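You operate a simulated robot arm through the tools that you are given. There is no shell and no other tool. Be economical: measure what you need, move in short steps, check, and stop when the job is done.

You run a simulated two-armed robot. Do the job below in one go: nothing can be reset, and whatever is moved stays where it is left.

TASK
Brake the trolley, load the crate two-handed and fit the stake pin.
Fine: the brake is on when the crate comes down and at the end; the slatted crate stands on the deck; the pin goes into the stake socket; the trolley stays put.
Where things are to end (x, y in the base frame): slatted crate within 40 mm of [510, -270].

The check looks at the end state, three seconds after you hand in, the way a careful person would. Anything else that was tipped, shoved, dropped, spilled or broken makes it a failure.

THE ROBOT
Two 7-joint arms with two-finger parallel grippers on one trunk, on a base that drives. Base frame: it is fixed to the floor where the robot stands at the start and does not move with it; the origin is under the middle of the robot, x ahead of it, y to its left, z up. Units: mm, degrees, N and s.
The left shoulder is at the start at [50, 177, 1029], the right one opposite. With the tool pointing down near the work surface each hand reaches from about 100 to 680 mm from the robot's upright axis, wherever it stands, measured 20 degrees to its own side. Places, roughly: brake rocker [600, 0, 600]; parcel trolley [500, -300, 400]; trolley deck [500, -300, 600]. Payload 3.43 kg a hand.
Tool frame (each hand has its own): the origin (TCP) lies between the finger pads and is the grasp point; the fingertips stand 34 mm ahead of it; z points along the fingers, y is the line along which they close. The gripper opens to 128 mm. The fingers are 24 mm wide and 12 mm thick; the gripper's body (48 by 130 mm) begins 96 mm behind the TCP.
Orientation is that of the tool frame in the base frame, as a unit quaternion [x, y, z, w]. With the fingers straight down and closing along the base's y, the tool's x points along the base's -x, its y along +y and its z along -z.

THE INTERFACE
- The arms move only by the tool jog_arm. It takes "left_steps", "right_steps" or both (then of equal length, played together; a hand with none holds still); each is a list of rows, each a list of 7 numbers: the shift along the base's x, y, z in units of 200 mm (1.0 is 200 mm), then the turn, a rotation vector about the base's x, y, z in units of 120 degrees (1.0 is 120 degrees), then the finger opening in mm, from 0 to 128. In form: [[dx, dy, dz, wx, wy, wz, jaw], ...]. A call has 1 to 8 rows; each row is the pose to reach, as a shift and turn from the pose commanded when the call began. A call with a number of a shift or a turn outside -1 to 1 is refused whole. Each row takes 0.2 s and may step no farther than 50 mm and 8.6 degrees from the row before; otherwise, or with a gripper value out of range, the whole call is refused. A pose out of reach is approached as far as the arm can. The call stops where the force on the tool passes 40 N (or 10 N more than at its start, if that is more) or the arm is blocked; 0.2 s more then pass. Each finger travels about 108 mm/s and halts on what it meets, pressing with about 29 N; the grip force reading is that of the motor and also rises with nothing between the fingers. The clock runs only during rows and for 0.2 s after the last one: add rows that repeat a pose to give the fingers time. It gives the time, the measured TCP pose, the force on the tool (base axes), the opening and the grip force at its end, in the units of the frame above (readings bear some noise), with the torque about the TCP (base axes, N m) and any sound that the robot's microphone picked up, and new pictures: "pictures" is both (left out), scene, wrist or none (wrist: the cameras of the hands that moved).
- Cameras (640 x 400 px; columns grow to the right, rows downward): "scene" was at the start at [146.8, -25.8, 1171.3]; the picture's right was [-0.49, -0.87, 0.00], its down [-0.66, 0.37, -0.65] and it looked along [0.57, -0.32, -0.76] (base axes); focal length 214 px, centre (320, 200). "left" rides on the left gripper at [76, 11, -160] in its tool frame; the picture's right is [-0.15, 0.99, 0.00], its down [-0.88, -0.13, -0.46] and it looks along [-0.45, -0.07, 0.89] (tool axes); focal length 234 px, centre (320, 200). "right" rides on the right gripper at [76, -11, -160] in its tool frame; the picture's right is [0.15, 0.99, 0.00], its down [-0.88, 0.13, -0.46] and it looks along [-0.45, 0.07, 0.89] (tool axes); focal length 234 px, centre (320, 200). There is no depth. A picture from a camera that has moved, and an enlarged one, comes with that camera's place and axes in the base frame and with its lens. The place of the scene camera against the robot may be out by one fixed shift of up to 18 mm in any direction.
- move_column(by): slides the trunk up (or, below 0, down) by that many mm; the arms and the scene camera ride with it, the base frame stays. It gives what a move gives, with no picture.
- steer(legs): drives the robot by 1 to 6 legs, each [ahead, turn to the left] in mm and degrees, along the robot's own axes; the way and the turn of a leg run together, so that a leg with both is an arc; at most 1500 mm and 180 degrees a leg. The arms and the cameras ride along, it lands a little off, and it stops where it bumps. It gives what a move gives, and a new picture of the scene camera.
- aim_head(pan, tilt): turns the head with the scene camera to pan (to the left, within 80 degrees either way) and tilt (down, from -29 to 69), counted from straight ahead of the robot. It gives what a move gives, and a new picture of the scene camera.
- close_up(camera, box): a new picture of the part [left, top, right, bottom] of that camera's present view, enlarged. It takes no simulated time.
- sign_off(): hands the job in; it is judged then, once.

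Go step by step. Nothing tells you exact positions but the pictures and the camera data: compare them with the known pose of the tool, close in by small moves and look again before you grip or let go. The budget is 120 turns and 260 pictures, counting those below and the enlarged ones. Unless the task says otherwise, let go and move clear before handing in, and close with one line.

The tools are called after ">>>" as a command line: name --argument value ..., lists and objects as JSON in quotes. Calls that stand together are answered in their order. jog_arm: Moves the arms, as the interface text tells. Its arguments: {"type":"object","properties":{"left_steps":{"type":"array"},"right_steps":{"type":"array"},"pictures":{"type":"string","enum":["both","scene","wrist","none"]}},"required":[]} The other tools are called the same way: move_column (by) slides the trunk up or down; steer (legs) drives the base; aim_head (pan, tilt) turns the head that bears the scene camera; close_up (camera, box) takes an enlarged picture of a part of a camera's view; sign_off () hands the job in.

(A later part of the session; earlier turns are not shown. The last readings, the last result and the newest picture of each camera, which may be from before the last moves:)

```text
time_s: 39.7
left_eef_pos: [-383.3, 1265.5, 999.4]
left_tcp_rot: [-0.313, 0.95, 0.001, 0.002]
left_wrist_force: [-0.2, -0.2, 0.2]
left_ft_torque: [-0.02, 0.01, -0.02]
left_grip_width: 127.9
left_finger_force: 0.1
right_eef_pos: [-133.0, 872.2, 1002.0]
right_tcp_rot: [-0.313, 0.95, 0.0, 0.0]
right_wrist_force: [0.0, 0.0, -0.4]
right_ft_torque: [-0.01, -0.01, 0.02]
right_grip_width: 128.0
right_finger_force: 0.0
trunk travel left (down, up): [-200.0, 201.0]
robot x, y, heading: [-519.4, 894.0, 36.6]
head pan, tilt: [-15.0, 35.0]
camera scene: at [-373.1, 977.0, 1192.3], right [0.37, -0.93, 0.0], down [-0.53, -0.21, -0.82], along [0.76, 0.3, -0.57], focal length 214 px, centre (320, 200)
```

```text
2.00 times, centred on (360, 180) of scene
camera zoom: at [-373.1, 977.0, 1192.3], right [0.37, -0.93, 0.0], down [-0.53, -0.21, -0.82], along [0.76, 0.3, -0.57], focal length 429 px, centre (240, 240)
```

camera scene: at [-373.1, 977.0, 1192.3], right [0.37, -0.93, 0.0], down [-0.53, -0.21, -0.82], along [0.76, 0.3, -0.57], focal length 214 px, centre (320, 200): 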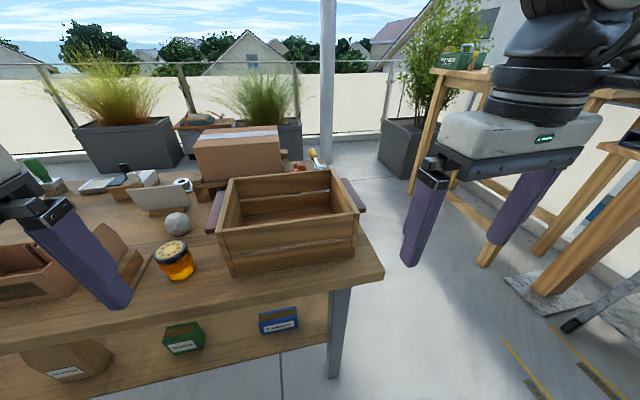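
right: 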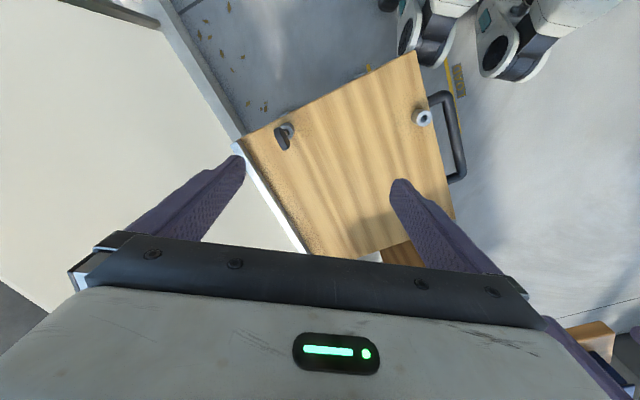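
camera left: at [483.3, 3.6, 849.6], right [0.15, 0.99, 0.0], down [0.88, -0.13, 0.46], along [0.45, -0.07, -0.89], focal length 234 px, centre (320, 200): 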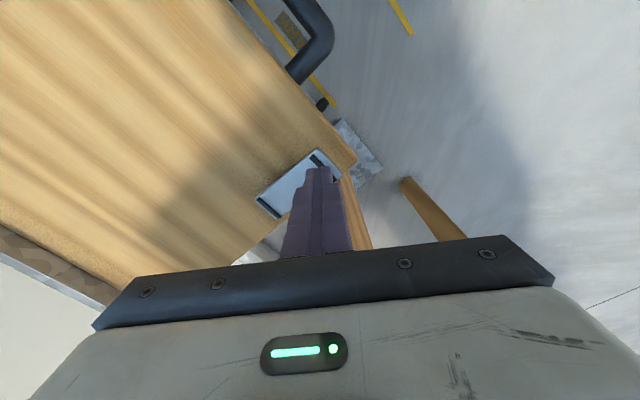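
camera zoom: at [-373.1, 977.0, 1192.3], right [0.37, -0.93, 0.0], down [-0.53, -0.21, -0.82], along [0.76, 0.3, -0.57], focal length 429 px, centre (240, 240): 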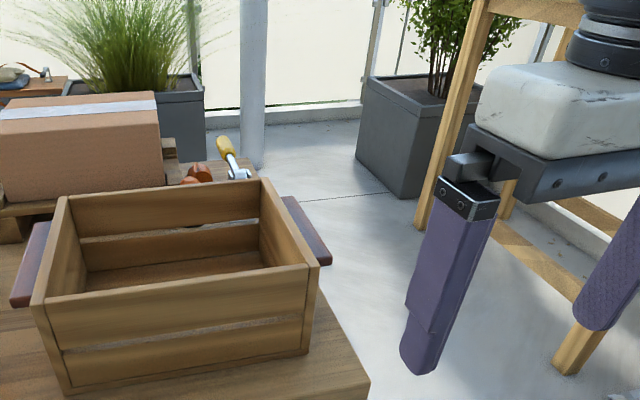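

The crate is empty, about 320×245×145 mm, with handle bars on both ends, centred near (50,1240) with the bench at z≈720. I square up and move closer.

>>> steer --legs '[[0, -10], [90, 0], [0, 7]]'

>>> aim_head --pan 0 --tilt 45

>>> close_up --camera "scene" --box '[160, 70, 480, 270]'

```text
time_s: 42.1
left_eef_pos: [-286.0, 1298.0, 999.6]
left_tcp_rot: [-0.289, 0.957, 0.002, 0.002]
left_wrist_force: [0.1, -0.2, 0.5]
left_ft_torque: [-0.01, 0.02, -0.01]
left_grip_width: 128.2
left_finger_force: 0.1
right_eef_pos: [-55.4, 891.4, 1002.3]
right_tcp_rot: [-0.29, 0.957, 0.0, 0.0]
right_wrist_force: [0.4, 0.8, -0.3]
right_ft_torque: [-0.02, -0.03, 0.0]
right_grip_width: 127.9
right_finger_force: 0.1
trunk travel left (down, up): [-200.0, 201.0]
robot x, y, heading: [-442.0, 932.2, 33.7]
head pan, tilt: [-15.0, 35.0]
camera scene: at [-290.3, 1010.1, 1192.3], right [0.32, -0.95, 0.0], down [-0.54, -0.18, -0.82], along [0.78, 0.26, -0.57], focal length 214 px, centre (320, 200)
```

scene: 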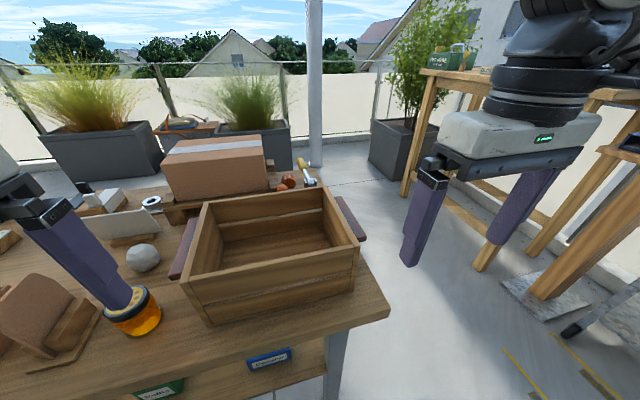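

```text
time_s: 42.9
left_eef_pos: [-285.9, 1298.3, 1000.7]
left_tcp_rot: [-0.289, 0.957, 0.001, 0.002]
left_wrist_force: [-0.1, -0.5, 0.1]
left_ft_torque: [-0.01, -0.01, 0.01]
left_grip_width: 128.1
left_finger_force: 0.0
right_eef_pos: [-54.9, 892.9, 1001.7]
right_tcp_rot: [-0.29, 0.957, -0.001, -0.001]
right_wrist_force: [-0.1, 0.9, -0.3]
right_ft_torque: [0.0, 0.0, -0.01]
right_grip_width: 128.0
right_finger_force: 0.1
trunk travel left (down, up): [-200.0, 201.0]
robot x, y, heading: [-437.3, 930.5, 33.9]
head pan, tilt: [0.0, 45.0]
camera scene: at [-305.8, 1026.7, 1177.5], right [0.55, -0.83, 0.0], down [-0.59, -0.39, -0.71], along [0.59, 0.39, -0.71], focal length 214 px, centre (320, 200)
```

scene: 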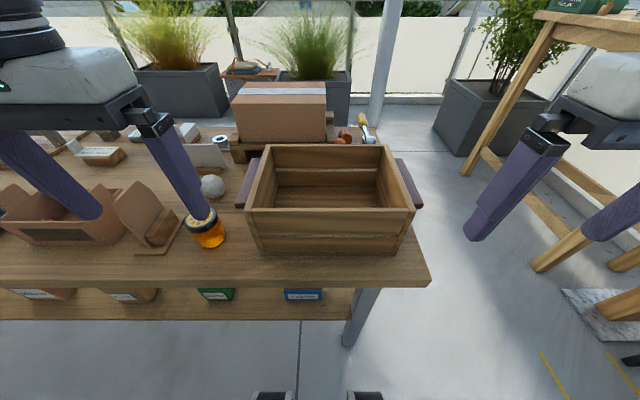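

```text
2.00 times, centred on (320, 170) of scene
camera zoom: at [-305.8, 1026.7, 1177.5], right [0.55, -0.83, 0.0], down [-0.59, -0.39, -0.71], along [0.59, 0.39, -0.71], focal length 429 px, centre (320, 260)
```

zoom: 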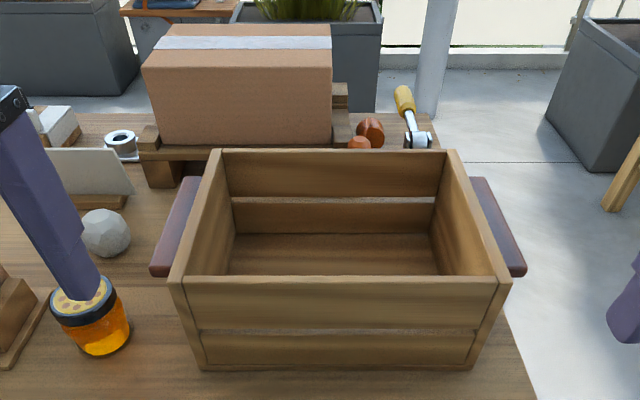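

Both bars look to be at about ±195 mm either side of the crate centre, 560 mm ahead. I bring both hands near above them.

>>> jog_arm --left_steps '[[0.187, 0.08, -0.05, 0, 0, 0, 128], [0.374, 0.16, -0.1, 0, 0, 0, 128], [0.561, 0.24, -0.15, 0, 0, 0, 128], [0.748, 0.32, -0.2, 0, 0, 0, 128], [0.935, 0.4, -0.25, 0, 0, 0, 128]]' --right_steps '[[0.145, 0.143, -0.05, 0, 0, 0, 128], [0.29, 0.286, -0.1, 0, 0, 0, 128], [0.435, 0.429, -0.15, 0, 0, 0, 128], [0.58, 0.572, -0.2, 0, 0, 0, 128], [0.725, 0.715, -0.25, 0, 0, 0, 128]]' --pictures "both"

```text
time_s: 44.1
left_eef_pos: [-110.3, 1372.0, 963.0]
left_tcp_rot: [-0.287, 0.958, -0.001, 0.011]
left_wrist_force: [-8.3, 3.2, 18.0]
left_ft_torque: [-1.06, -0.3, -0.42]
left_grip_width: 123.8
left_finger_force: 0.1
right_eef_pos: [82.4, 1029.2, 964.7]
right_tcp_rot: [-0.29, 0.957, 0.006, 0.006]
right_wrist_force: [2.3, -4.3, 16.9]
right_ft_torque: [0.65, 0.61, 0.23]
right_grip_width: 125.6
right_finger_force: 0.0
trunk travel left (down, up): [-200.0, 201.0]
robot x, y, heading: [-437.9, 929.2, 33.7]
head pan, tilt: [0.0, 45.0]
stopped in row 5 (left hand): the force on the tool passed its limit (the readings are from after the stop); the commanded pose is now the measured one
camera scene: at [-309.8, 1024.9, 1178.5], right [0.56, -0.83, 0.0], down [-0.59, -0.39, -0.71], along [0.59, 0.39, -0.7], focal length 214 px, centre (320, 200)
camera right: at [23.9, 974.5, 1121.6], right [-0.67, 0.74, 0.0], down [0.66, 0.59, 0.47], along [0.35, 0.32, -0.88], focal length 234 px, centre (320, 200)
camera left: at [-183.7, 1339.0, 1121.4], right [-0.42, 0.91, -0.01], down [0.8, 0.37, 0.47], along [0.43, 0.19, -0.88], focal length 234 px, centre (320, 200)
```

scene: 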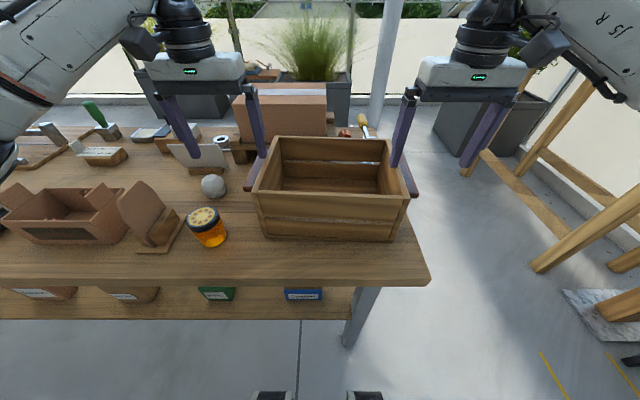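
right: 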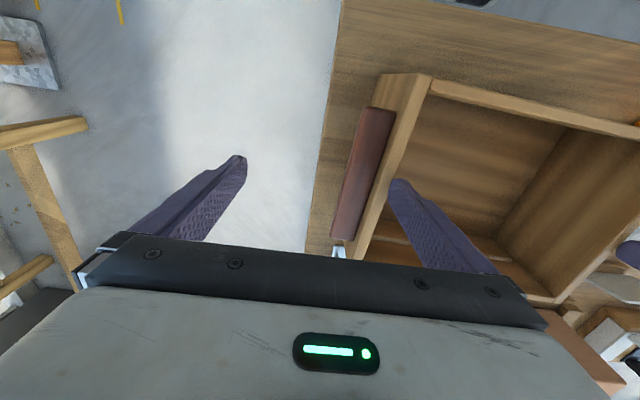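
left: 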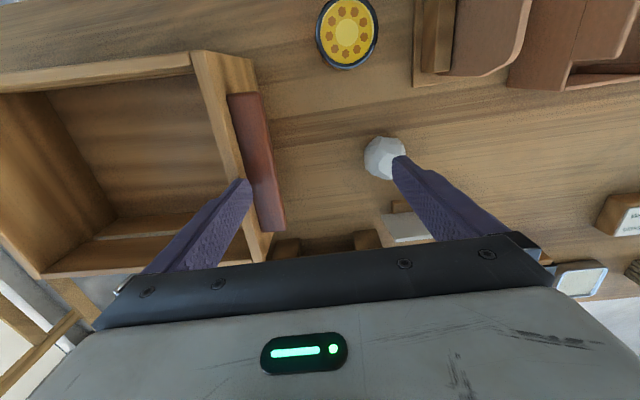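

The fingertips touched the crate rim, which is higher than I took it (rim ≈ 930), and pushed it forward slightly. I raise both hands straight up and re-measure.

>>> jog_arm --left_steps '[[0, 0, 0.1, 0, 0, 0, 128], [0, 0, 0.25, 0, 0, 0, 128], [0, 0, 0.35, 0, 0, 0, 128]]' --right_steps '[[0, 0, 0.1, 0, 0, 0, 128], [0, 0, 0.25, 0, 0, 0, 128], [0, 0, 0.35, 0, 0, 0, 128]]' --pictures "both"

>>> close_up --camera "scene" --box '[160, 80, 480, 280]'

```text
time_s: 44.9
left_eef_pos: [-108.5, 1372.2, 1026.6]
left_tcp_rot: [-0.287, 0.958, -0.002, 0.007]
left_wrist_force: [-0.2, 0.2, -0.1]
left_ft_torque: [0.02, 0.0, -0.02]
left_grip_width: 127.9
left_finger_force: 0.0
right_eef_pos: [83.4, 1029.0, 1030.1]
right_tcp_rot: [-0.29, 0.957, 0.002, 0.002]
right_wrist_force: [0.4, -0.2, -0.8]
right_ft_torque: [0.0, -0.01, -0.03]
right_grip_width: 127.7
right_finger_force: 0.0
trunk travel left (down, up): [-200.0, 201.0]
robot x, y, heading: [-443.6, 927.2, 33.5]
head pan, tilt: [0.0, 45.0]
camera scene: at [-306.6, 1026.4, 1177.5], right [0.55, -0.83, 0.0], down [-0.59, -0.39, -0.71], along [0.59, 0.39, -0.71], focal length 214 px, centre (320, 200)
camera right: at [26.7, 976.8, 1188.2], right [-0.67, 0.74, 0.0], down [0.66, 0.6, 0.46], along [0.34, 0.31, -0.89], focal length 234 px, centre (320, 200)
camera left: at [-179.5, 1340.1, 1185.2], right [-0.42, 0.91, 0.0], down [0.8, 0.38, 0.47], along [0.42, 0.19, -0.88], focal length 234 px, centre (320, 200)
```

scene: 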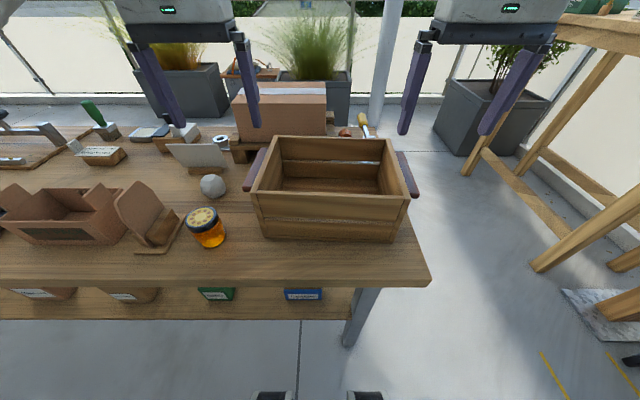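
right: 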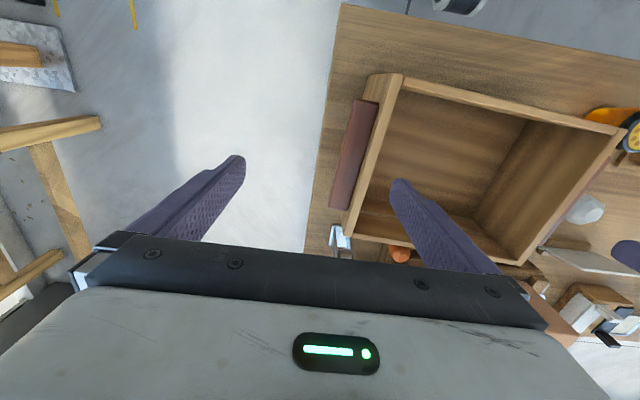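
left: 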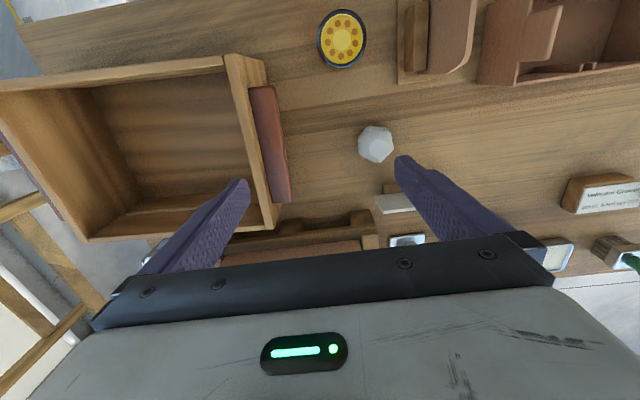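

```text
2.00 times, centred on (320, 180) of scene
camera zoom: at [-306.6, 1026.4, 1177.5], right [0.55, -0.83, 0.0], down [-0.59, -0.39, -0.71], along [0.59, 0.39, -0.71], focal length 429 px, centre (320, 240)
```

zoom: 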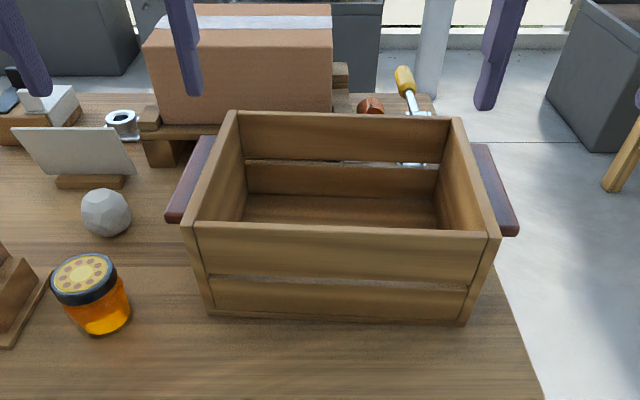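

Corrected: rim z≈930, bench ≈804, crate ≈260×195×126 at (-11,1192), heading ≈31°, bars just outside its end walls. I shift the hands so each straddles wall plus bar.

>>> jog_arm --left_steps '[[0.06, -0.15, -0.05, 0, 0, -0.012, 128], [0.132, -0.3, -0.1, 0, 0, -0.025, 128], [0.132, -0.3, -0.1, 0, 0, -0.025, 128]]' --right_steps '[[-0.06, 0.11, -0.05, 0, 0, -0.012, 128], [-0.117, 0.215, -0.1, 0, 0, -0.025, 128], [-0.117, 0.215, -0.1, 0, 0, -0.025, 128]]' --pictures "both"

```text
time_s: 45.7
left_eef_pos: [-80.4, 1313.6, 1008.1]
left_tcp_rot: [-0.262, 0.965, -0.001, 0.006]
left_wrist_force: [0.0, 0.1, 0.0]
left_ft_torque: [0.0, -0.03, 0.0]
left_grip_width: 127.8
left_finger_force: 0.1
right_eef_pos: [61.0, 1072.4, 1010.3]
right_tcp_rot: [-0.265, 0.964, 0.003, 0.001]
right_wrist_force: [0.5, -0.2, -0.2]
right_ft_torque: [0.0, -0.04, 0.0]
right_grip_width: 128.0
right_finger_force: 0.1
trunk travel left (down, up): [-200.0, 201.0]
robot x, y, heading: [-440.7, 929.3, 33.8]
head pan, tilt: [0.0, 45.0]
camera scene: at [-306.3, 1026.6, 1177.5], right [0.55, -0.83, 0.0], down [-0.59, -0.39, -0.71], along [0.59, 0.39, -0.71], focal length 214 px, centre (320, 200)
camera right: at [0.4, 1022.3, 1168.8], right [-0.63, 0.78, 0.0], down [0.69, 0.56, 0.46], along [0.35, 0.29, -0.89], focal length 234 px, centre (320, 200)
camera left: at [-154.8, 1284.5, 1166.8], right [-0.38, 0.93, -0.01], down [0.82, 0.33, 0.47], along [0.43, 0.17, -0.88], focal length 234 px, centre (320, 200)
```

scene: 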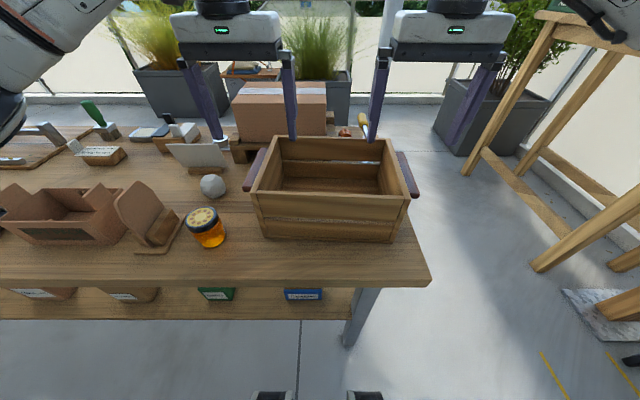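
right: 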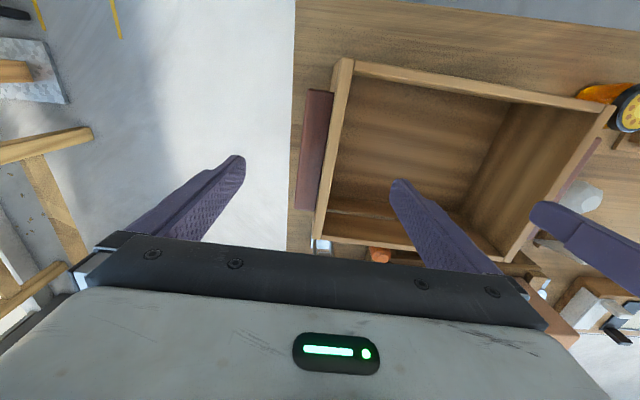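
left: 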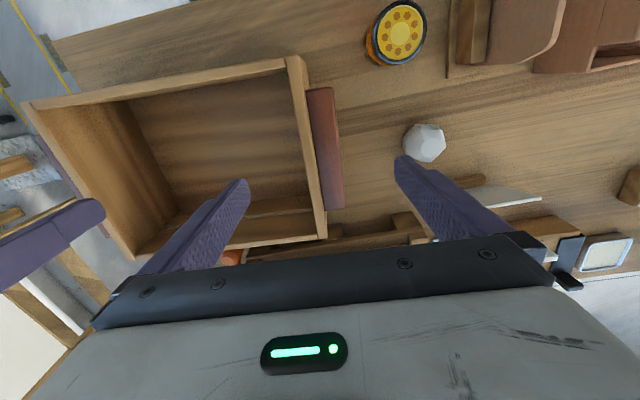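

Each hand straddles wall and bar centrally. I descend together to about z=900.

>>> jog_arm --left_steps '[[0, 0, -0.15, 0, 0, 0, 128], [0, 0, -0.3, 0, 0, 0, 128], [0, 0, -0.42, 0, 0, 0, 128], [0, 0, -0.54, 0, 0, 0, 128]]' --right_steps '[[0, 0, -0.15, 0, 0, 0, 128], [0, 0, -0.3, 0, 0, 0, 128], [0, 0, -0.42, 0, 0, 0, 128], [0, 0, -0.55, 0, 0, 0, 128]]' --pictures "both"

```text
time_s: 46.7
left_eef_pos: [-81.1, 1312.5, 900.6]
left_tcp_rot: [-0.263, 0.965, -0.002, 0.007]
left_wrist_force: [-0.2, 0.7, 0.9]
left_ft_torque: [-0.01, -0.02, 0.04]
left_grip_width: 128.1
left_finger_force: 0.1
right_eef_pos: [60.0, 1069.6, 898.6]
right_tcp_rot: [-0.266, 0.964, 0.002, 0.002]
right_wrist_force: [0.0, 0.2, 0.5]
right_ft_torque: [-0.03, 0.02, -0.01]
right_grip_width: 127.8
right_finger_force: 0.1
trunk travel left (down, up): [-200.0, 201.0]
robot x, y, heading: [-443.2, 929.7, 33.9]
head pan, tilt: [0.0, 45.0]
camera scene: at [-306.1, 1026.7, 1177.5], right [0.55, -0.83, 0.0], down [-0.59, -0.39, -0.71], along [0.59, 0.39, -0.71], focal length 214 px, centre (320, 200)
camera right: at [0.6, 1021.5, 1056.8], right [-0.63, 0.78, 0.0], down [0.69, 0.56, 0.46], along [0.36, 0.29, -0.89], focal length 234 px, centre (320, 200)
camera left: at [-154.1, 1284.5, 1058.6], right [-0.38, 0.93, 0.0], down [0.82, 0.33, 0.47], along [0.43, 0.17, -0.88], focal length 234 px, centre (320, 200)
```

scene: 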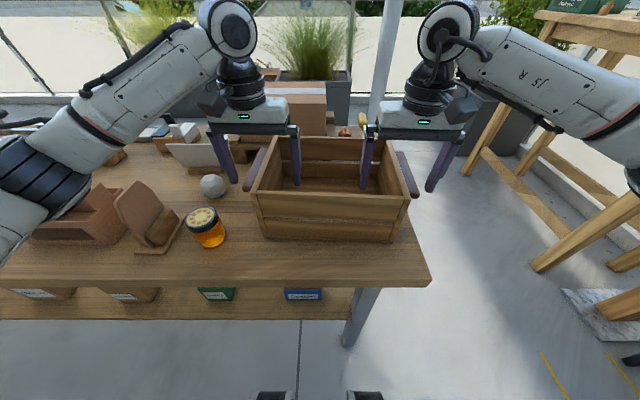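
right: 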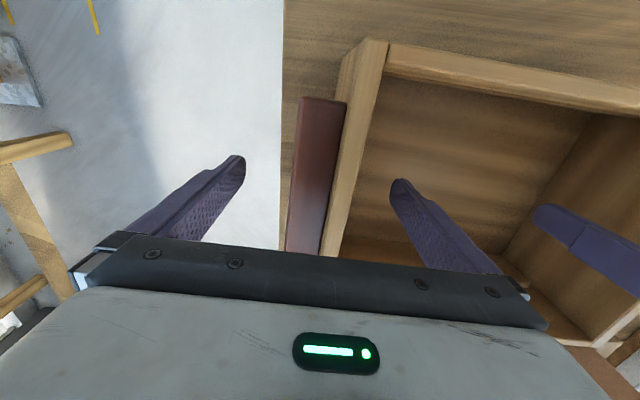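
left: 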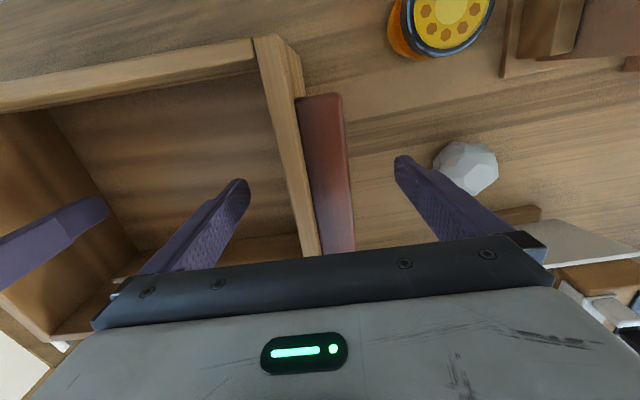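

Both hands are around wall and bar without contact. I close both grippers.

>>> jog_arm --left_steps '[[0, 0, 0, 0, 0, 0, 80], [0, 0, 0, 0, 0, 0, 50], [0, 0, 0, 0, 0, 0, 20], [0, 0, 0, 0, 0, 0, 5], [0, 0, 0, 0, 0, 0, 5], [0, 0, 0, 0, 0, 0, 5]]' --right_steps '[[0, 0, 0, 0, 0, 0, 80], [0, 0, 0, 0, 0, 0, 50], [0, 0, 0, 0, 0, 0, 20], [0, 0, 0, 0, 0, 0, 5], [0, 0, 0, 0, 0, 0, 5], [0, 0, 0, 0, 0, 0, 5]]' --pictures "both"

```text
time_s: 48.1
left_eef_pos: [-81.9, 1316.6, 899.8]
left_tcp_rot: [-0.265, 0.964, 0.001, 0.005]
left_wrist_force: [-16.8, 26.6, 0.4]
left_ft_torque: [-0.25, -0.84, -0.46]
left_grip_width: 38.9
left_finger_force: 28.7
right_eef_pos: [62.2, 1069.3, 897.8]
right_tcp_rot: [-0.263, 0.965, -0.002, 0.002]
right_wrist_force: [15.1, -26.3, 0.1]
right_ft_torque: [1.1, 0.05, -0.05]
right_grip_width: 39.0
right_finger_force: 28.6
trunk travel left (down, up): [-200.0, 201.0]
robot x, y, heading: [-443.4, 929.4, 33.6]
head pan, tilt: [0.0, 45.0]
camera scene: at [-306.3, 1026.7, 1177.4], right [0.55, -0.83, 0.0], down [-0.59, -0.39, -0.71], along [0.59, 0.39, -0.71], focal length 214 px, centre (320, 200)
camera right: at [1.6, 1020.4, 1057.0], right [-0.63, 0.78, 0.0], down [0.69, 0.56, 0.46], along [0.36, 0.28, -0.89], focal length 234 px, centre (320, 200)
camera left: at [-154.9, 1286.0, 1058.9], right [-0.38, 0.93, 0.0], down [0.82, 0.34, 0.46], along [0.43, 0.18, -0.89], focal length 234 px, centre (320, 200)
```

scene: 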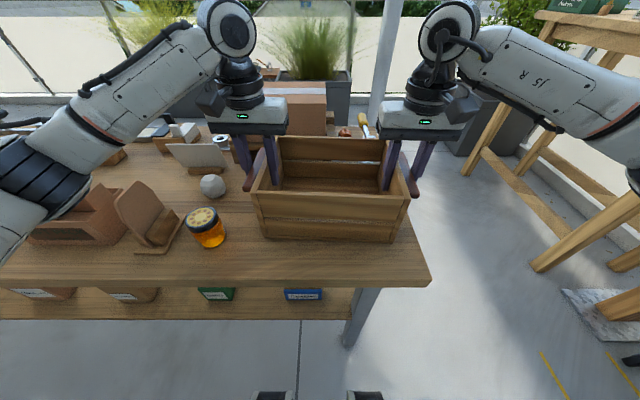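
right: 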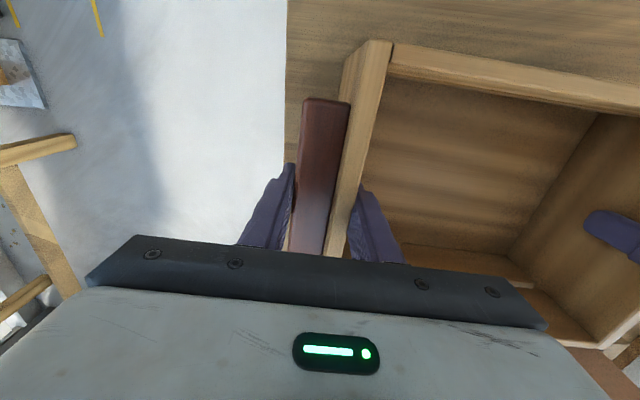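
left: 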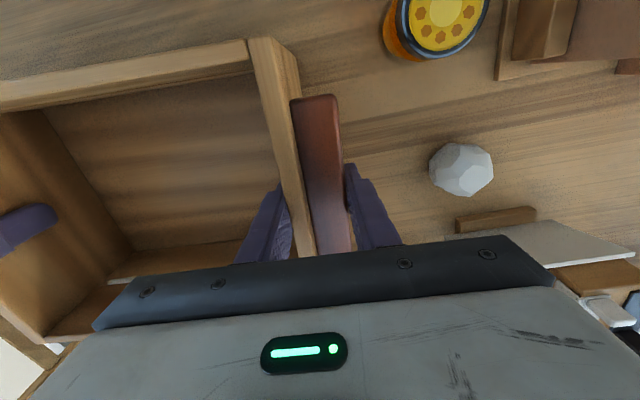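

Both grips hold at 39 mm, but the hands are squeezed outward by about 30 N. I relieve that by a few mm, then lift with the trunk.

>>> jog_arm --left_steps '[[-0.008, 0.014, 0, 0, 0, 0, 5], [-0.012, 0.02, 0, 0, 0, 0, 5]]' --right_steps '[[0.008, -0.012, 0, 0, 0, 0, 5], [0.01, -0.018, 0, 0, 0, 0, 5]]' --pictures "none"

>>> move_column --by 40

>>> close_up --camera "scene" --box '[160, 80, 480, 280]'

```text
time_s: 48.7
left_eef_pos: [-82.3, 1316.3, 899.0]
left_tcp_rot: [-0.262, 0.965, -0.003, 0.006]
left_wrist_force: [0.3, 8.3, 3.5]
left_ft_torque: [0.11, 1.06, 0.79]
left_grip_width: 39.1
left_finger_force: 29.4
right_eef_pos: [61.6, 1068.0, 898.6]
right_tcp_rot: [-0.266, 0.964, 0.002, 0.0]
right_wrist_force: [3.6, -8.3, 0.0]
right_ft_torque: [-0.63, -0.27, -0.81]
right_grip_width: 38.9
right_finger_force: 28.8
trunk travel left (down, up): [-200.0, 201.0]
robot x, y, heading: [-442.0, 931.9, 33.7]
head pan, tilt: [0.0, 45.0]
```

```text
time_s: 49.5
left_eef_pos: [-82.8, 1317.4, 938.0]
left_tcp_rot: [-0.261, 0.965, -0.003, 0.007]
left_wrist_force: [1.7, -0.4, -7.1]
left_ft_torque: [0.67, -0.03, 0.7]
left_grip_width: 39.2
left_finger_force: 28.4
right_eef_pos: [62.3, 1070.1, 937.1]
right_tcp_rot: [-0.266, 0.964, 0.003, 0.0]
right_wrist_force: [0.1, -0.1, -9.0]
right_ft_torque: [-0.98, -0.12, -0.36]
right_grip_width: 39.0
right_finger_force: 29.5
trunk travel left (down, up): [-240.0, 161.0]
robot x, y, heading: [-443.0, 931.9, 33.6]
head pan, tilt: [0.0, 45.0]
```

```text
2.00 times, centred on (320, 180) of scene
camera zoom: at [-305.0, 1027.4, 1217.2], right [0.55, -0.83, 0.0], down [-0.59, -0.39, -0.71], along [0.59, 0.39, -0.71], focal length 429 px, centre (320, 240)
```

zoom: 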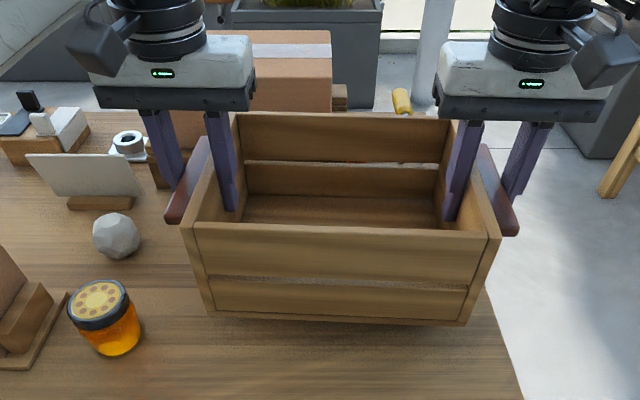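

The crate is lifted level, about 1.7 kg. I raise 60 mm more, then back away from the bench and see.

>>> move_column --by 60

>>> steer --legs '[[-350, 0]]'

```text
time_s: 50.5
left_eef_pos: [-82.7, 1317.4, 999.1]
left_tcp_rot: [-0.26, 0.965, -0.003, 0.006]
left_wrist_force: [6.9, -7.3, -7.0]
left_ft_torque: [0.71, 0.02, 0.63]
left_grip_width: 39.0
left_finger_force: 29.1
right_eef_pos: [62.8, 1069.5, 997.5]
right_tcp_rot: [-0.267, 0.964, 0.003, 0.0]
right_wrist_force: [-5.8, 7.5, -9.4]
right_ft_torque: [-0.94, -0.17, -0.17]
right_grip_width: 39.2
right_finger_force: 28.4
trunk travel left (down, up): [-300.0, 101.0]
robot x, y, heading: [-439.9, 928.9, 33.5]
head pan, tilt: [0.0, 45.0]
```

```text
time_s: 52.8
left_eef_pos: [-372.0, 1118.3, 999.7]
left_tcp_rot: [-0.256, 0.967, -0.002, 0.006]
left_wrist_force: [12.2, -19.0, -6.3]
left_ft_torque: [0.78, 0.76, 0.53]
left_grip_width: 39.0
left_finger_force: 29.2
right_eef_pos: [-229.3, 869.5, 998.6]
right_tcp_rot: [-0.26, 0.966, 0.003, 0.001]
right_wrist_force: [-11.8, 18.9, -8.6]
right_ft_torque: [-0.96, -0.8, -0.14]
right_grip_width: 39.2
right_finger_force: 28.9
trunk travel left (down, up): [-300.0, 101.0]
robot x, y, heading: [-735.7, 738.5, 32.8]
head pan, tilt: [0.0, 45.0]
camera scene: at [-598.9, 831.8, 1277.3], right [0.54, -0.84, 0.0], down [-0.59, -0.39, -0.71], along [0.59, 0.38, -0.71], focal length 214 px, centre (320, 200)
```

scene: 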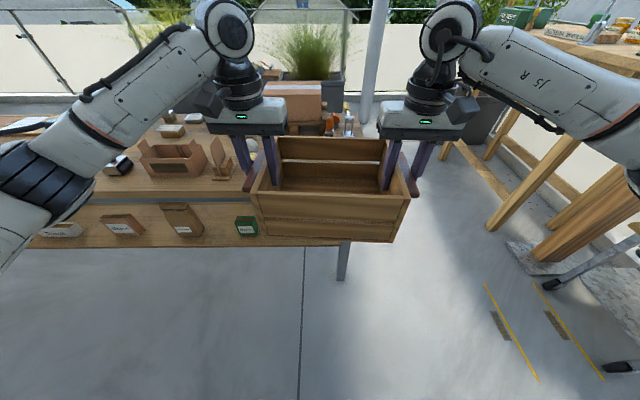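

The crate rides well; the hands pull apart with ~20 N, so I relax that by 2 mm each, then drive to a waypoint before the trolley.

>>> jog_arm --left_steps '[[0.006, -0.0095, 0, 0, 0, 0, 5]]' --right_steps '[[-0.006, 0.0095, 0, 0, 0, 0, 5]]' --pictures "none"

>>> steer --legs '[[0, -57], [750, 0], [0, -28]]'

```text
time_s: 53.2
left_eef_pos: [-373.0, 1119.5, 998.3]
left_tcp_rot: [-0.257, 0.966, -0.001, 0.005]
left_wrist_force: [-3.0, 9.0, -5.9]
left_ft_torque: [-0.54, 0.37, 0.21]
left_grip_width: 39.0
left_finger_force: 29.5
right_eef_pos: [-231.2, 869.4, 997.4]
right_tcp_rot: [-0.26, 0.966, 0.0, 0.0]
right_wrist_force: [3.4, -10.4, -10.2]
right_ft_torque: [-0.01, -0.64, 0.4]
right_grip_width: 39.0
right_finger_force: 29.1
trunk travel left (down, up): [-300.0, 101.0]
robot x, y, heading: [-735.8, 739.5, 32.9]
head pan, tilt: [0.0, 45.0]
```

```text
time_s: 61.2
left_eef_pos: [372.0, 102.3, 997.4]
left_tcp_rot: [0.459, 0.889, -0.004, 0.004]
left_wrist_force: [19.7, 13.2, -6.4]
left_ft_torque: [-0.28, 0.45, 0.35]
left_grip_width: 39.1
left_finger_force: 28.1
right_eef_pos: [134.7, -62.5, 997.8]
right_tcp_rot: [0.458, 0.889, 0.0, 0.001]
right_wrist_force: [-20.8, -12.8, -9.9]
right_ft_torque: [-0.07, 0.09, -0.15]
right_grip_width: 38.9
right_finger_force: 28.8
trunk travel left (down, up): [-300.0, 101.0]
robot x, y, heading: [-44.8, 432.5, -51.4]
head pan, tilt: [0.0, 45.0]
camera scene: at [60.3, 320.6, 1277.3], right [-0.78, -0.62, 0.0], down [-0.44, 0.55, -0.71], along [0.44, -0.55, -0.71], focal length 214 px, centre (320, 200)
```

scene: 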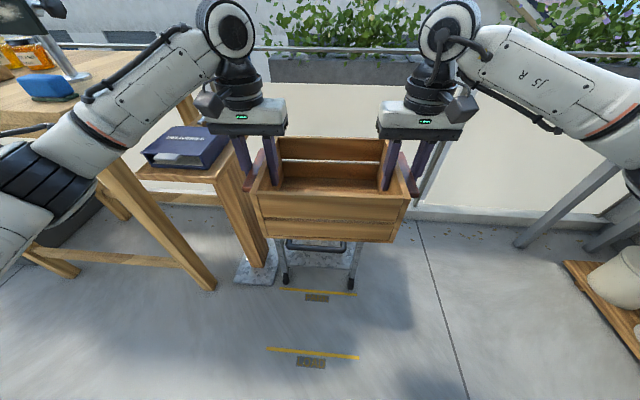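

I'm before the trolley. To keep the left elbow clear of the shelf, I'll take a stand nearer the original position, heading about -35°, crate still high.

>>> jog_arm --left_steps '[[0.008, 0.006, 0, 0, 0, 0, 5]]' --right_steps '[[-0.008, -0.006, 0, 0, 0, 0, 5]]' --pictures "none"

>>> steer --legs '[[0, -29], [360, 0], [0, 45]]'

```text
time_s: 61.6
left_eef_pos: [372.0, 104.0, 999.4]
left_tcp_rot: [0.46, 0.888, -0.006, 0.002]
left_wrist_force: [-12.9, -10.2, -6.9]
left_ft_torque: [0.64, -0.74, 0.91]
left_grip_width: 39.2
left_finger_force: 28.8
right_eef_pos: [137.2, -61.5, 997.5]
right_tcp_rot: [0.457, 0.89, 0.002, 0.001]
right_wrist_force: [13.7, 10.4, -8.1]
right_ft_torque: [-0.66, 0.91, -0.76]
right_grip_width: 38.9
right_finger_force: 28.9
trunk travel left (down, up): [-300.0, 101.0]
robot x, y, heading: [-38.7, 429.5, -51.4]
head pan, tilt: [0.0, 45.0]
```

```text
time_s: 67.4
left_eef_pos: [505.2, -119.9, 998.1]
left_tcp_rot: [0.332, 0.943, -0.007, 0.004]
left_wrist_force: [-16.9, -22.1, -6.2]
left_ft_torque: [0.86, -0.46, 0.55]
left_grip_width: 39.2
left_finger_force: 29.1
right_eef_pos: [325.7, -343.4, 997.2]
right_tcp_rot: [0.328, 0.945, 0.002, 0.001]
right_wrist_force: [17.6, 22.3, -8.6]
right_ft_torque: [-0.97, 0.69, -0.33]
right_grip_width: 39.0
right_finger_force: 28.8
trunk travel left (down, up): [-300.0, 101.0]
robot x, y, heading: [15.7, 79.4, -35.6]
head pan, tilt: [0.0, 45.0]
camera scene: at [149.2, 1.1, 1277.2], right [-0.58, -0.81, 0.0], down [-0.58, 0.41, -0.71], along [0.57, -0.41, -0.71], focal length 214 px, centre (320, 200)
```

scene: 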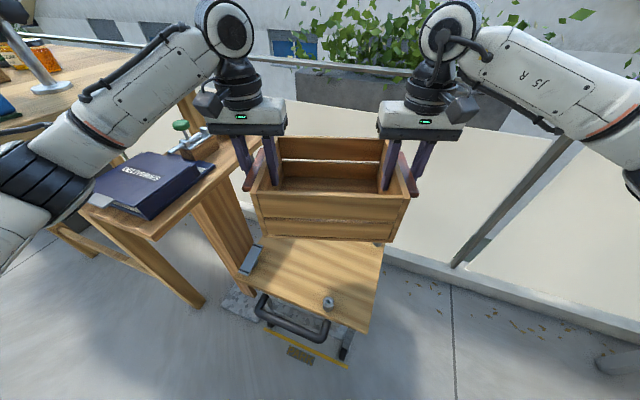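

The crate hangs above the trolley, centre (415,-232). I move it to (510,-270) at height while turning it 14° to line up with the deck.

>>> jog_arm --left_steps '[[0.145, -0.084, 0, 0, 0, -0.029, 5], [0.293, -0.163, 0, 0, 0, -0.058, 5], [0.442, -0.243, 0, 0, 0, -0.088, 5], [0.591, -0.3225, 0, 0, 0, -0.117, 5], [0.591, -0.3225, 0, 0, 0, -0.117, 5]]' --right_steps '[[0.092, -0.011, 0, 0, 0, -0.029, 5], [0.18, -0.028, 0, 0, 0, -0.058, 5], [0.267, -0.044, 0, 0, 0, -0.088, 5], [0.355, -0.06, 0, 0, 0, -0.117, 5], [0.355, -0.06, 0, 0, 0, -0.117, 5]]' --pictures "scene"

```text
time_s: 68.4
left_eef_pos: [618.7, -185.8, 1001.4]
left_tcp_rot: [0.445, 0.895, -0.002, 0.015]
left_wrist_force: [1.6, 0.0, -11.3]
left_ft_torque: [-0.67, -0.08, 0.61]
left_grip_width: 39.0
left_finger_force: 28.9
right_eef_pos: [391.1, -359.3, 997.0]
right_tcp_rot: [0.442, 0.897, 0.001, 0.0]
right_wrist_force: [-1.4, -0.3, -4.1]
right_ft_torque: [1.39, -0.76, -0.21]
right_grip_width: 38.9
right_finger_force: 28.9
trunk travel left (down, up): [-300.0, 101.0]
robot x, y, heading: [13.7, 75.2, -35.5]
head pan, tilt: [0.0, 45.0]
stopped in row 5 (left hand): the force on the tool passed its limit (the readings are from after the stop); the commanded pose is now the measured one
camera scene: at [148.7, 0.3, 1277.2], right [-0.58, -0.81, 0.0], down [-0.58, 0.41, -0.71], along [0.58, -0.41, -0.71], focal length 214 px, centre (320, 200)
```

scene: 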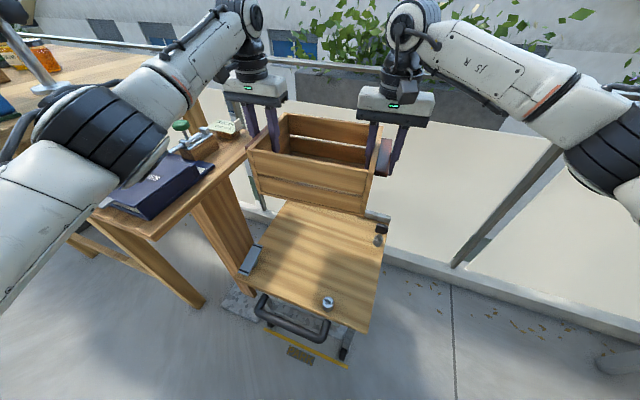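

Now centre ≈(505,-272) with little strain; I lower with the arms by 180 mm, watching the elbow near the shelf.

>>> jog_arm --left_steps '[[0.01, 0.0, -0.1, 0, 0, 0, 5], [0.02, 0.01, -0.25, 0, 0, 0, 5], [0.02, 0.01, -0.4, 0, 0, 0, 5], [0.02, 0.01, -0.55, 0, 0, 0, 5], [0.02, 0.01, -0.7, 0, 0, 0, 5], [0.02, 0.01, -0.8, 0, 0, 0, 5]]' --right_steps '[[0.01, 0.0, -0.1, 0, 0, 0, 5], [0.02, 0.01, -0.25, 0, 0, 0, 5], [0.02, 0.01, -0.4, 0, 0, 0, 5], [0.02, 0.01, -0.55, 0, 0, 0, 5], [0.02, 0.01, -0.7, 0, 0, 0, 5], [0.02, 0.01, -0.8, 0, 0, 0, 5]]' --pictures "scene"

```text
time_s: 69.8
left_eef_pos: [623.0, -183.0, 842.0]
left_tcp_rot: [0.445, 0.895, -0.003, 0.018]
left_wrist_force: [5.5, -1.1, -13.4]
left_ft_torque: [-0.06, -0.02, 0.78]
left_grip_width: 39.1
left_finger_force: 28.7
right_eef_pos: [396.0, -358.6, 836.9]
right_tcp_rot: [0.442, 0.897, -0.002, 0.0]
right_wrist_force: [-6.3, 0.0, -3.1]
right_ft_torque: [0.99, -1.2, 0.41]
right_grip_width: 39.6
right_finger_force: 28.4
trunk travel left (down, up): [-300.0, 101.0]
robot x, y, heading: [18.9, 77.5, -35.5]
head pan, tilt: [0.0, 45.0]
camera scene: at [149.4, 0.6, 1277.2], right [-0.58, -0.81, 0.0], down [-0.58, 0.41, -0.71], along [0.57, -0.41, -0.71], focal length 214 px, centre (320, 200)
```

scene: 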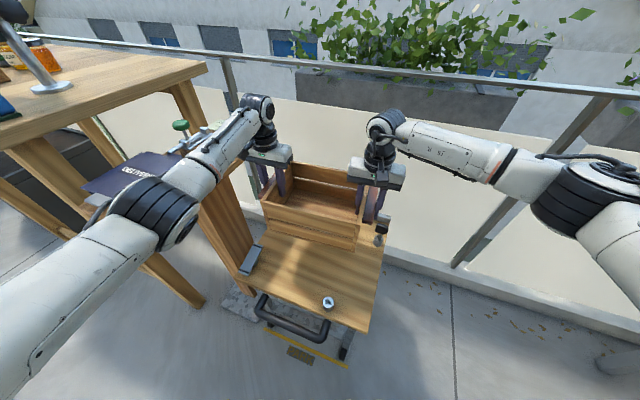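

The crate is coming down evenly. I check elbow clearance to the shelf and binder, and the deck beneath.

>>> close_up --camera "scene" --box '[60, 90, 300, 240]'

>>> close_up --camera "scene" --box '[230, 140, 430, 265]'

>>> close_up --camera "left" --box '[0, 0, 640, 400]'

>>> close_up --camera "right" --box '[0, 0, 640, 400]'

```text
2.67 times, centred on (180, 165) of scene
camera zoom: at [149.4, 0.6, 1277.2], right [-0.58, -0.81, 0.0], down [-0.58, 0.41, -0.71], along [0.57, -0.41, -0.71], focal length 572 px, centre (693, 293)
```

zoom: 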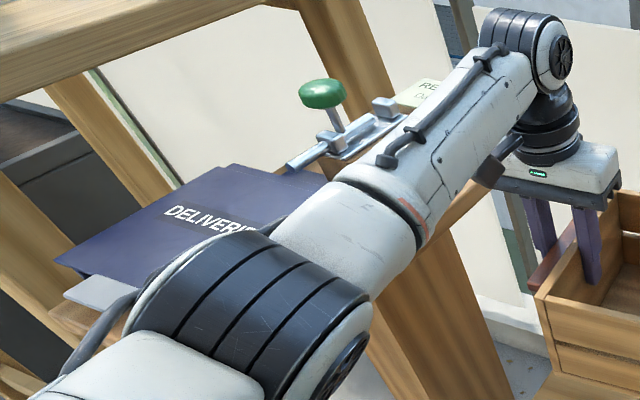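

```text
3.20 times, centred on (330, 202) of scene
camera zoom: at [149.4, 0.6, 1277.2], right [-0.58, -0.81, 0.0], down [-0.58, 0.41, -0.71], along [0.57, -0.41, -0.71], focal length 686 px, centre (288, 192)
```

zoom: 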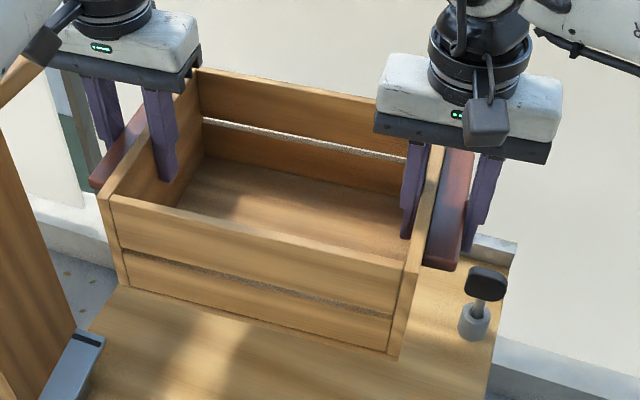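

```text
1.00 times, centred on (320, 200) of left
camera zoom: at [581.7, -113.3, 999.6], right [0.88, 0.48, 0.01], down [0.41, -0.77, 0.48], along [0.24, -0.42, -0.88], focal length 234 px, centre (320, 200)
```

zoom: 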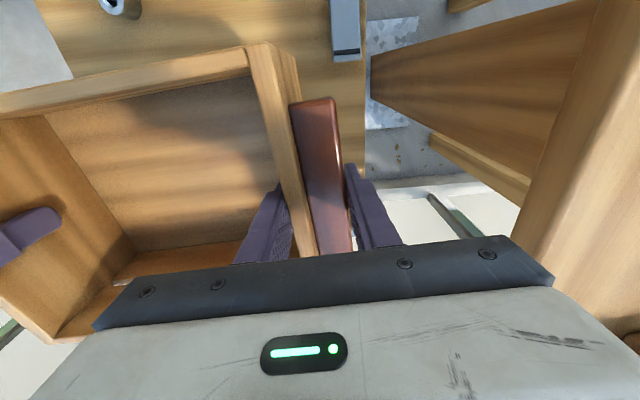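

```text
1.00 times, centred on (320, 200) of right
camera zoom: at [340.9, -304.2, 995.8], right [0.69, 0.72, 0.0], down [0.64, -0.62, 0.46], along [0.33, -0.32, -0.89], focal length 234 px, centre (320, 200)
```

zoom: 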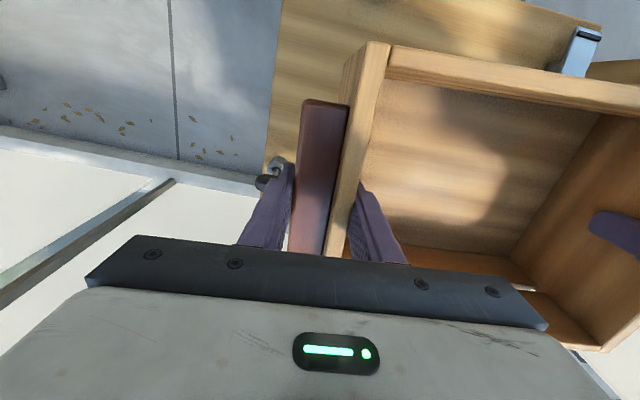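

The right-hand finger clears the pin (~35 mm) and the elbow is well above the shelf. I lower to just above the deck, levelling the crate.

>>> jog_arm --left_steps '[[0, 0, -0.13, 0, 0, 0, 5], [0, 0, -0.26, 0, 0, 0, 5], [0, 0, -0.39, 0, 0, 0, 5], [0, 0, -0.52, 0, 0, 0, 5], [0, 0, -0.61, 0, 0, 0, 5], [0, 0, -0.67, 0, 0, 0, 5]]' --right_steps '[[0, 0, -0.12, 0, 0, 0, 5], [0, 0, -0.24, 0, 0, 0, 5], [0, 0, -0.37, 0, 0, 0, 5], [0, 0, -0.5, 0, 0, 0, 5], [0, 0, -0.585, 0, 0, 0, 5], [0, 0, -0.645, 0, 0, 0, 5]]' --pictures "scene"

>>> close_up --camera "scene" --box '[230, 160, 430, 285]'

```text
time_s: 71.2
left_eef_pos: [617.5, -175.1, 716.9]
left_tcp_rot: [0.445, 0.895, -0.002, 0.018]
left_wrist_force: [7.0, -0.6, -15.9]
left_ft_torque: [0.08, -0.96, 0.7]
left_grip_width: 39.8
left_finger_force: 29.1
left hand out of reach, approached as far as the arm can: row 4, 5, 6
right_eef_pos: [394.7, -356.0, 708.2]
right_tcp_rot: [0.44, 0.898, 0.0, 0.002]
right_wrist_force: [-7.3, 1.5, 0.7]
right_ft_torque: [1.49, -0.91, 0.95]
right_grip_width: 39.9
right_finger_force: 29.1
trunk travel left (down, up): [-300.0, 101.0]
robot x, y, heading: [17.1, 74.2, -35.5]
head pan, tilt: [0.0, 45.0]
camera scene: at [149.2, 0.8, 1277.2], right [-0.58, -0.81, 0.0], down [-0.58, 0.41, -0.71], along [0.57, -0.41, -0.71], focal length 214 px, centre (320, 200)
```

scene: 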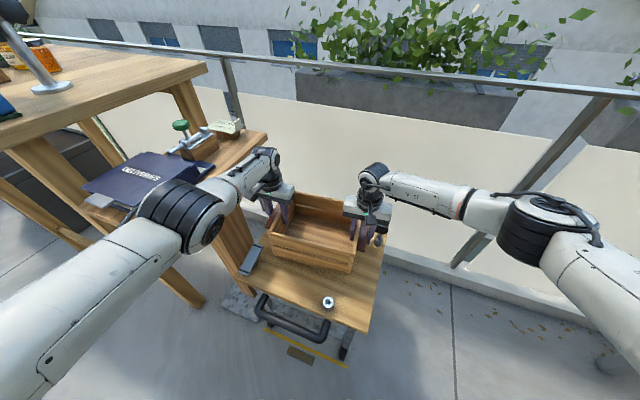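

```text
3.20 times, centred on (330, 222) of scene
camera zoom: at [149.2, 0.8, 1277.2], right [-0.58, -0.81, 0.0], down [-0.58, 0.41, -0.71], along [0.57, -0.41, -0.71], focal length 686 px, centre (288, 128)
```

zoom: 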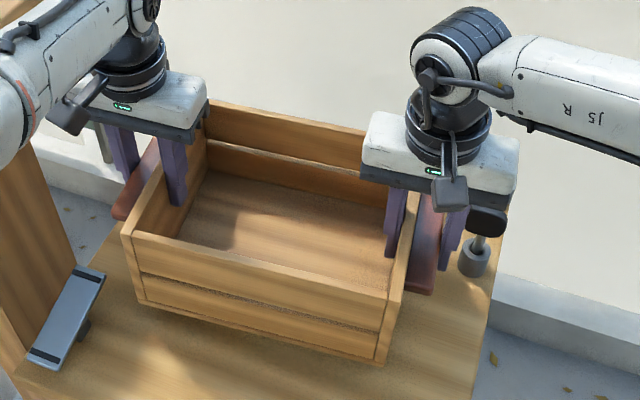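

The left arm is at its reach limit, 9 mm higher than the right. I level the right hand up and finish the descent with the trunk.

>>> jog_arm --right_steps '[[0, 0, 0.03, 0, 0, 0, 5], [0, 0, 0.043, 0, 0, 0, 5]]' --pictures "none"

>>> move_column --by -12

>>> close_up --camera "scene" --box '[230, 160, 430, 285]'

```text
time_s: 71.8
left_eef_pos: [617.4, -176.8, 719.1]
left_tcp_rot: [0.445, 0.895, -0.004, 0.018]
left_wrist_force: [4.9, -1.2, -4.4]
left_ft_torque: [-0.6, 1.63, 0.66]
left_grip_width: 40.0
left_finger_force: 29.1
right_eef_pos: [394.2, -356.9, 716.7]
right_tcp_rot: [0.442, 0.897, -0.002, 0.002]
right_wrist_force: [-5.4, 0.4, -11.2]
right_ft_torque: [-0.01, -0.76, 0.51]
right_grip_width: 39.3
right_finger_force: 29.2
trunk travel left (down, up): [-300.0, 101.0]
robot x, y, heading: [15.2, 75.8, -35.4]
head pan, tilt: [0.0, 45.0]
```

```text
time_s: 72.4
left_eef_pos: [617.6, -176.2, 706.6]
left_tcp_rot: [0.446, 0.895, -0.004, 0.018]
left_wrist_force: [5.3, -0.9, -0.8]
left_ft_torque: [-0.86, 1.53, 0.69]
left_grip_width: 39.9
left_finger_force: 29.1
right_eef_pos: [393.3, -356.1, 704.7]
right_tcp_rot: [0.442, 0.897, -0.001, 0.0]
right_wrist_force: [-5.4, 0.6, -14.7]
right_ft_torque: [-0.2, -0.13, 0.5]
right_grip_width: 39.6
right_finger_force: 29.3
trunk travel left (down, up): [-288.0, 113.0]
robot x, y, heading: [14.7, 73.0, -35.6]
head pan, tilt: [0.0, 45.0]
```

```text
3.20 times, centred on (330, 222) of scene
camera zoom: at [148.9, 0.9, 1265.2], right [-0.58, -0.81, 0.0], down [-0.58, 0.41, -0.71], along [0.58, -0.41, -0.71], focal length 686 px, centre (288, 128)
```

zoom: 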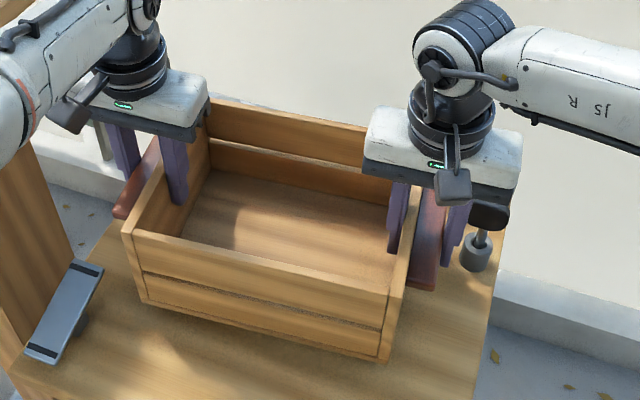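

Centre reads ≈(505,-266). I continue down in small trunk steps until the deck takes the weight.

>>> move_column --by -7

>>> move_column --by -5

```text
time_s: 73.0
left_eef_pos: [616.6, -176.4, 699.8]
left_tcp_rot: [0.446, 0.895, -0.003, 0.017]
left_wrist_force: [6.4, -0.8, -0.7]
left_ft_torque: [-0.98, 1.25, 0.7]
left_grip_width: 40.1
left_finger_force: 28.9
right_eef_pos: [394.8, -357.1, 697.6]
right_tcp_rot: [0.442, 0.897, -0.002, 0.0]
right_wrist_force: [-6.5, 1.2, -14.4]
right_ft_torque: [-0.18, 0.29, 0.62]
right_grip_width: 39.8
right_finger_force: 29.3
trunk travel left (down, up): [-281.0, 120.0]
robot x, y, heading: [18.3, 77.7, -35.4]
head pan, tilt: [0.0, 45.0]
```

```text
time_s: 73.5
left_eef_pos: [617.8, -176.3, 695.2]
left_tcp_rot: [0.446, 0.895, -0.003, 0.018]
left_wrist_force: [6.6, -1.5, -1.1]
left_ft_torque: [-1.04, 0.93, 0.72]
left_grip_width: 40.0
left_finger_force: 29.1
right_eef_pos: [394.1, -356.4, 693.7]
right_tcp_rot: [0.441, 0.897, -0.001, 0.0]
right_wrist_force: [-7.0, 2.3, -13.6]
right_ft_torque: [-0.04, 0.49, 0.72]
right_grip_width: 39.4
right_finger_force: 29.3
trunk travel left (down, up): [-276.0, 125.0]
robot x, y, heading: [18.3, 77.5, -35.6]
head pan, tilt: [0.0, 45.0]
```

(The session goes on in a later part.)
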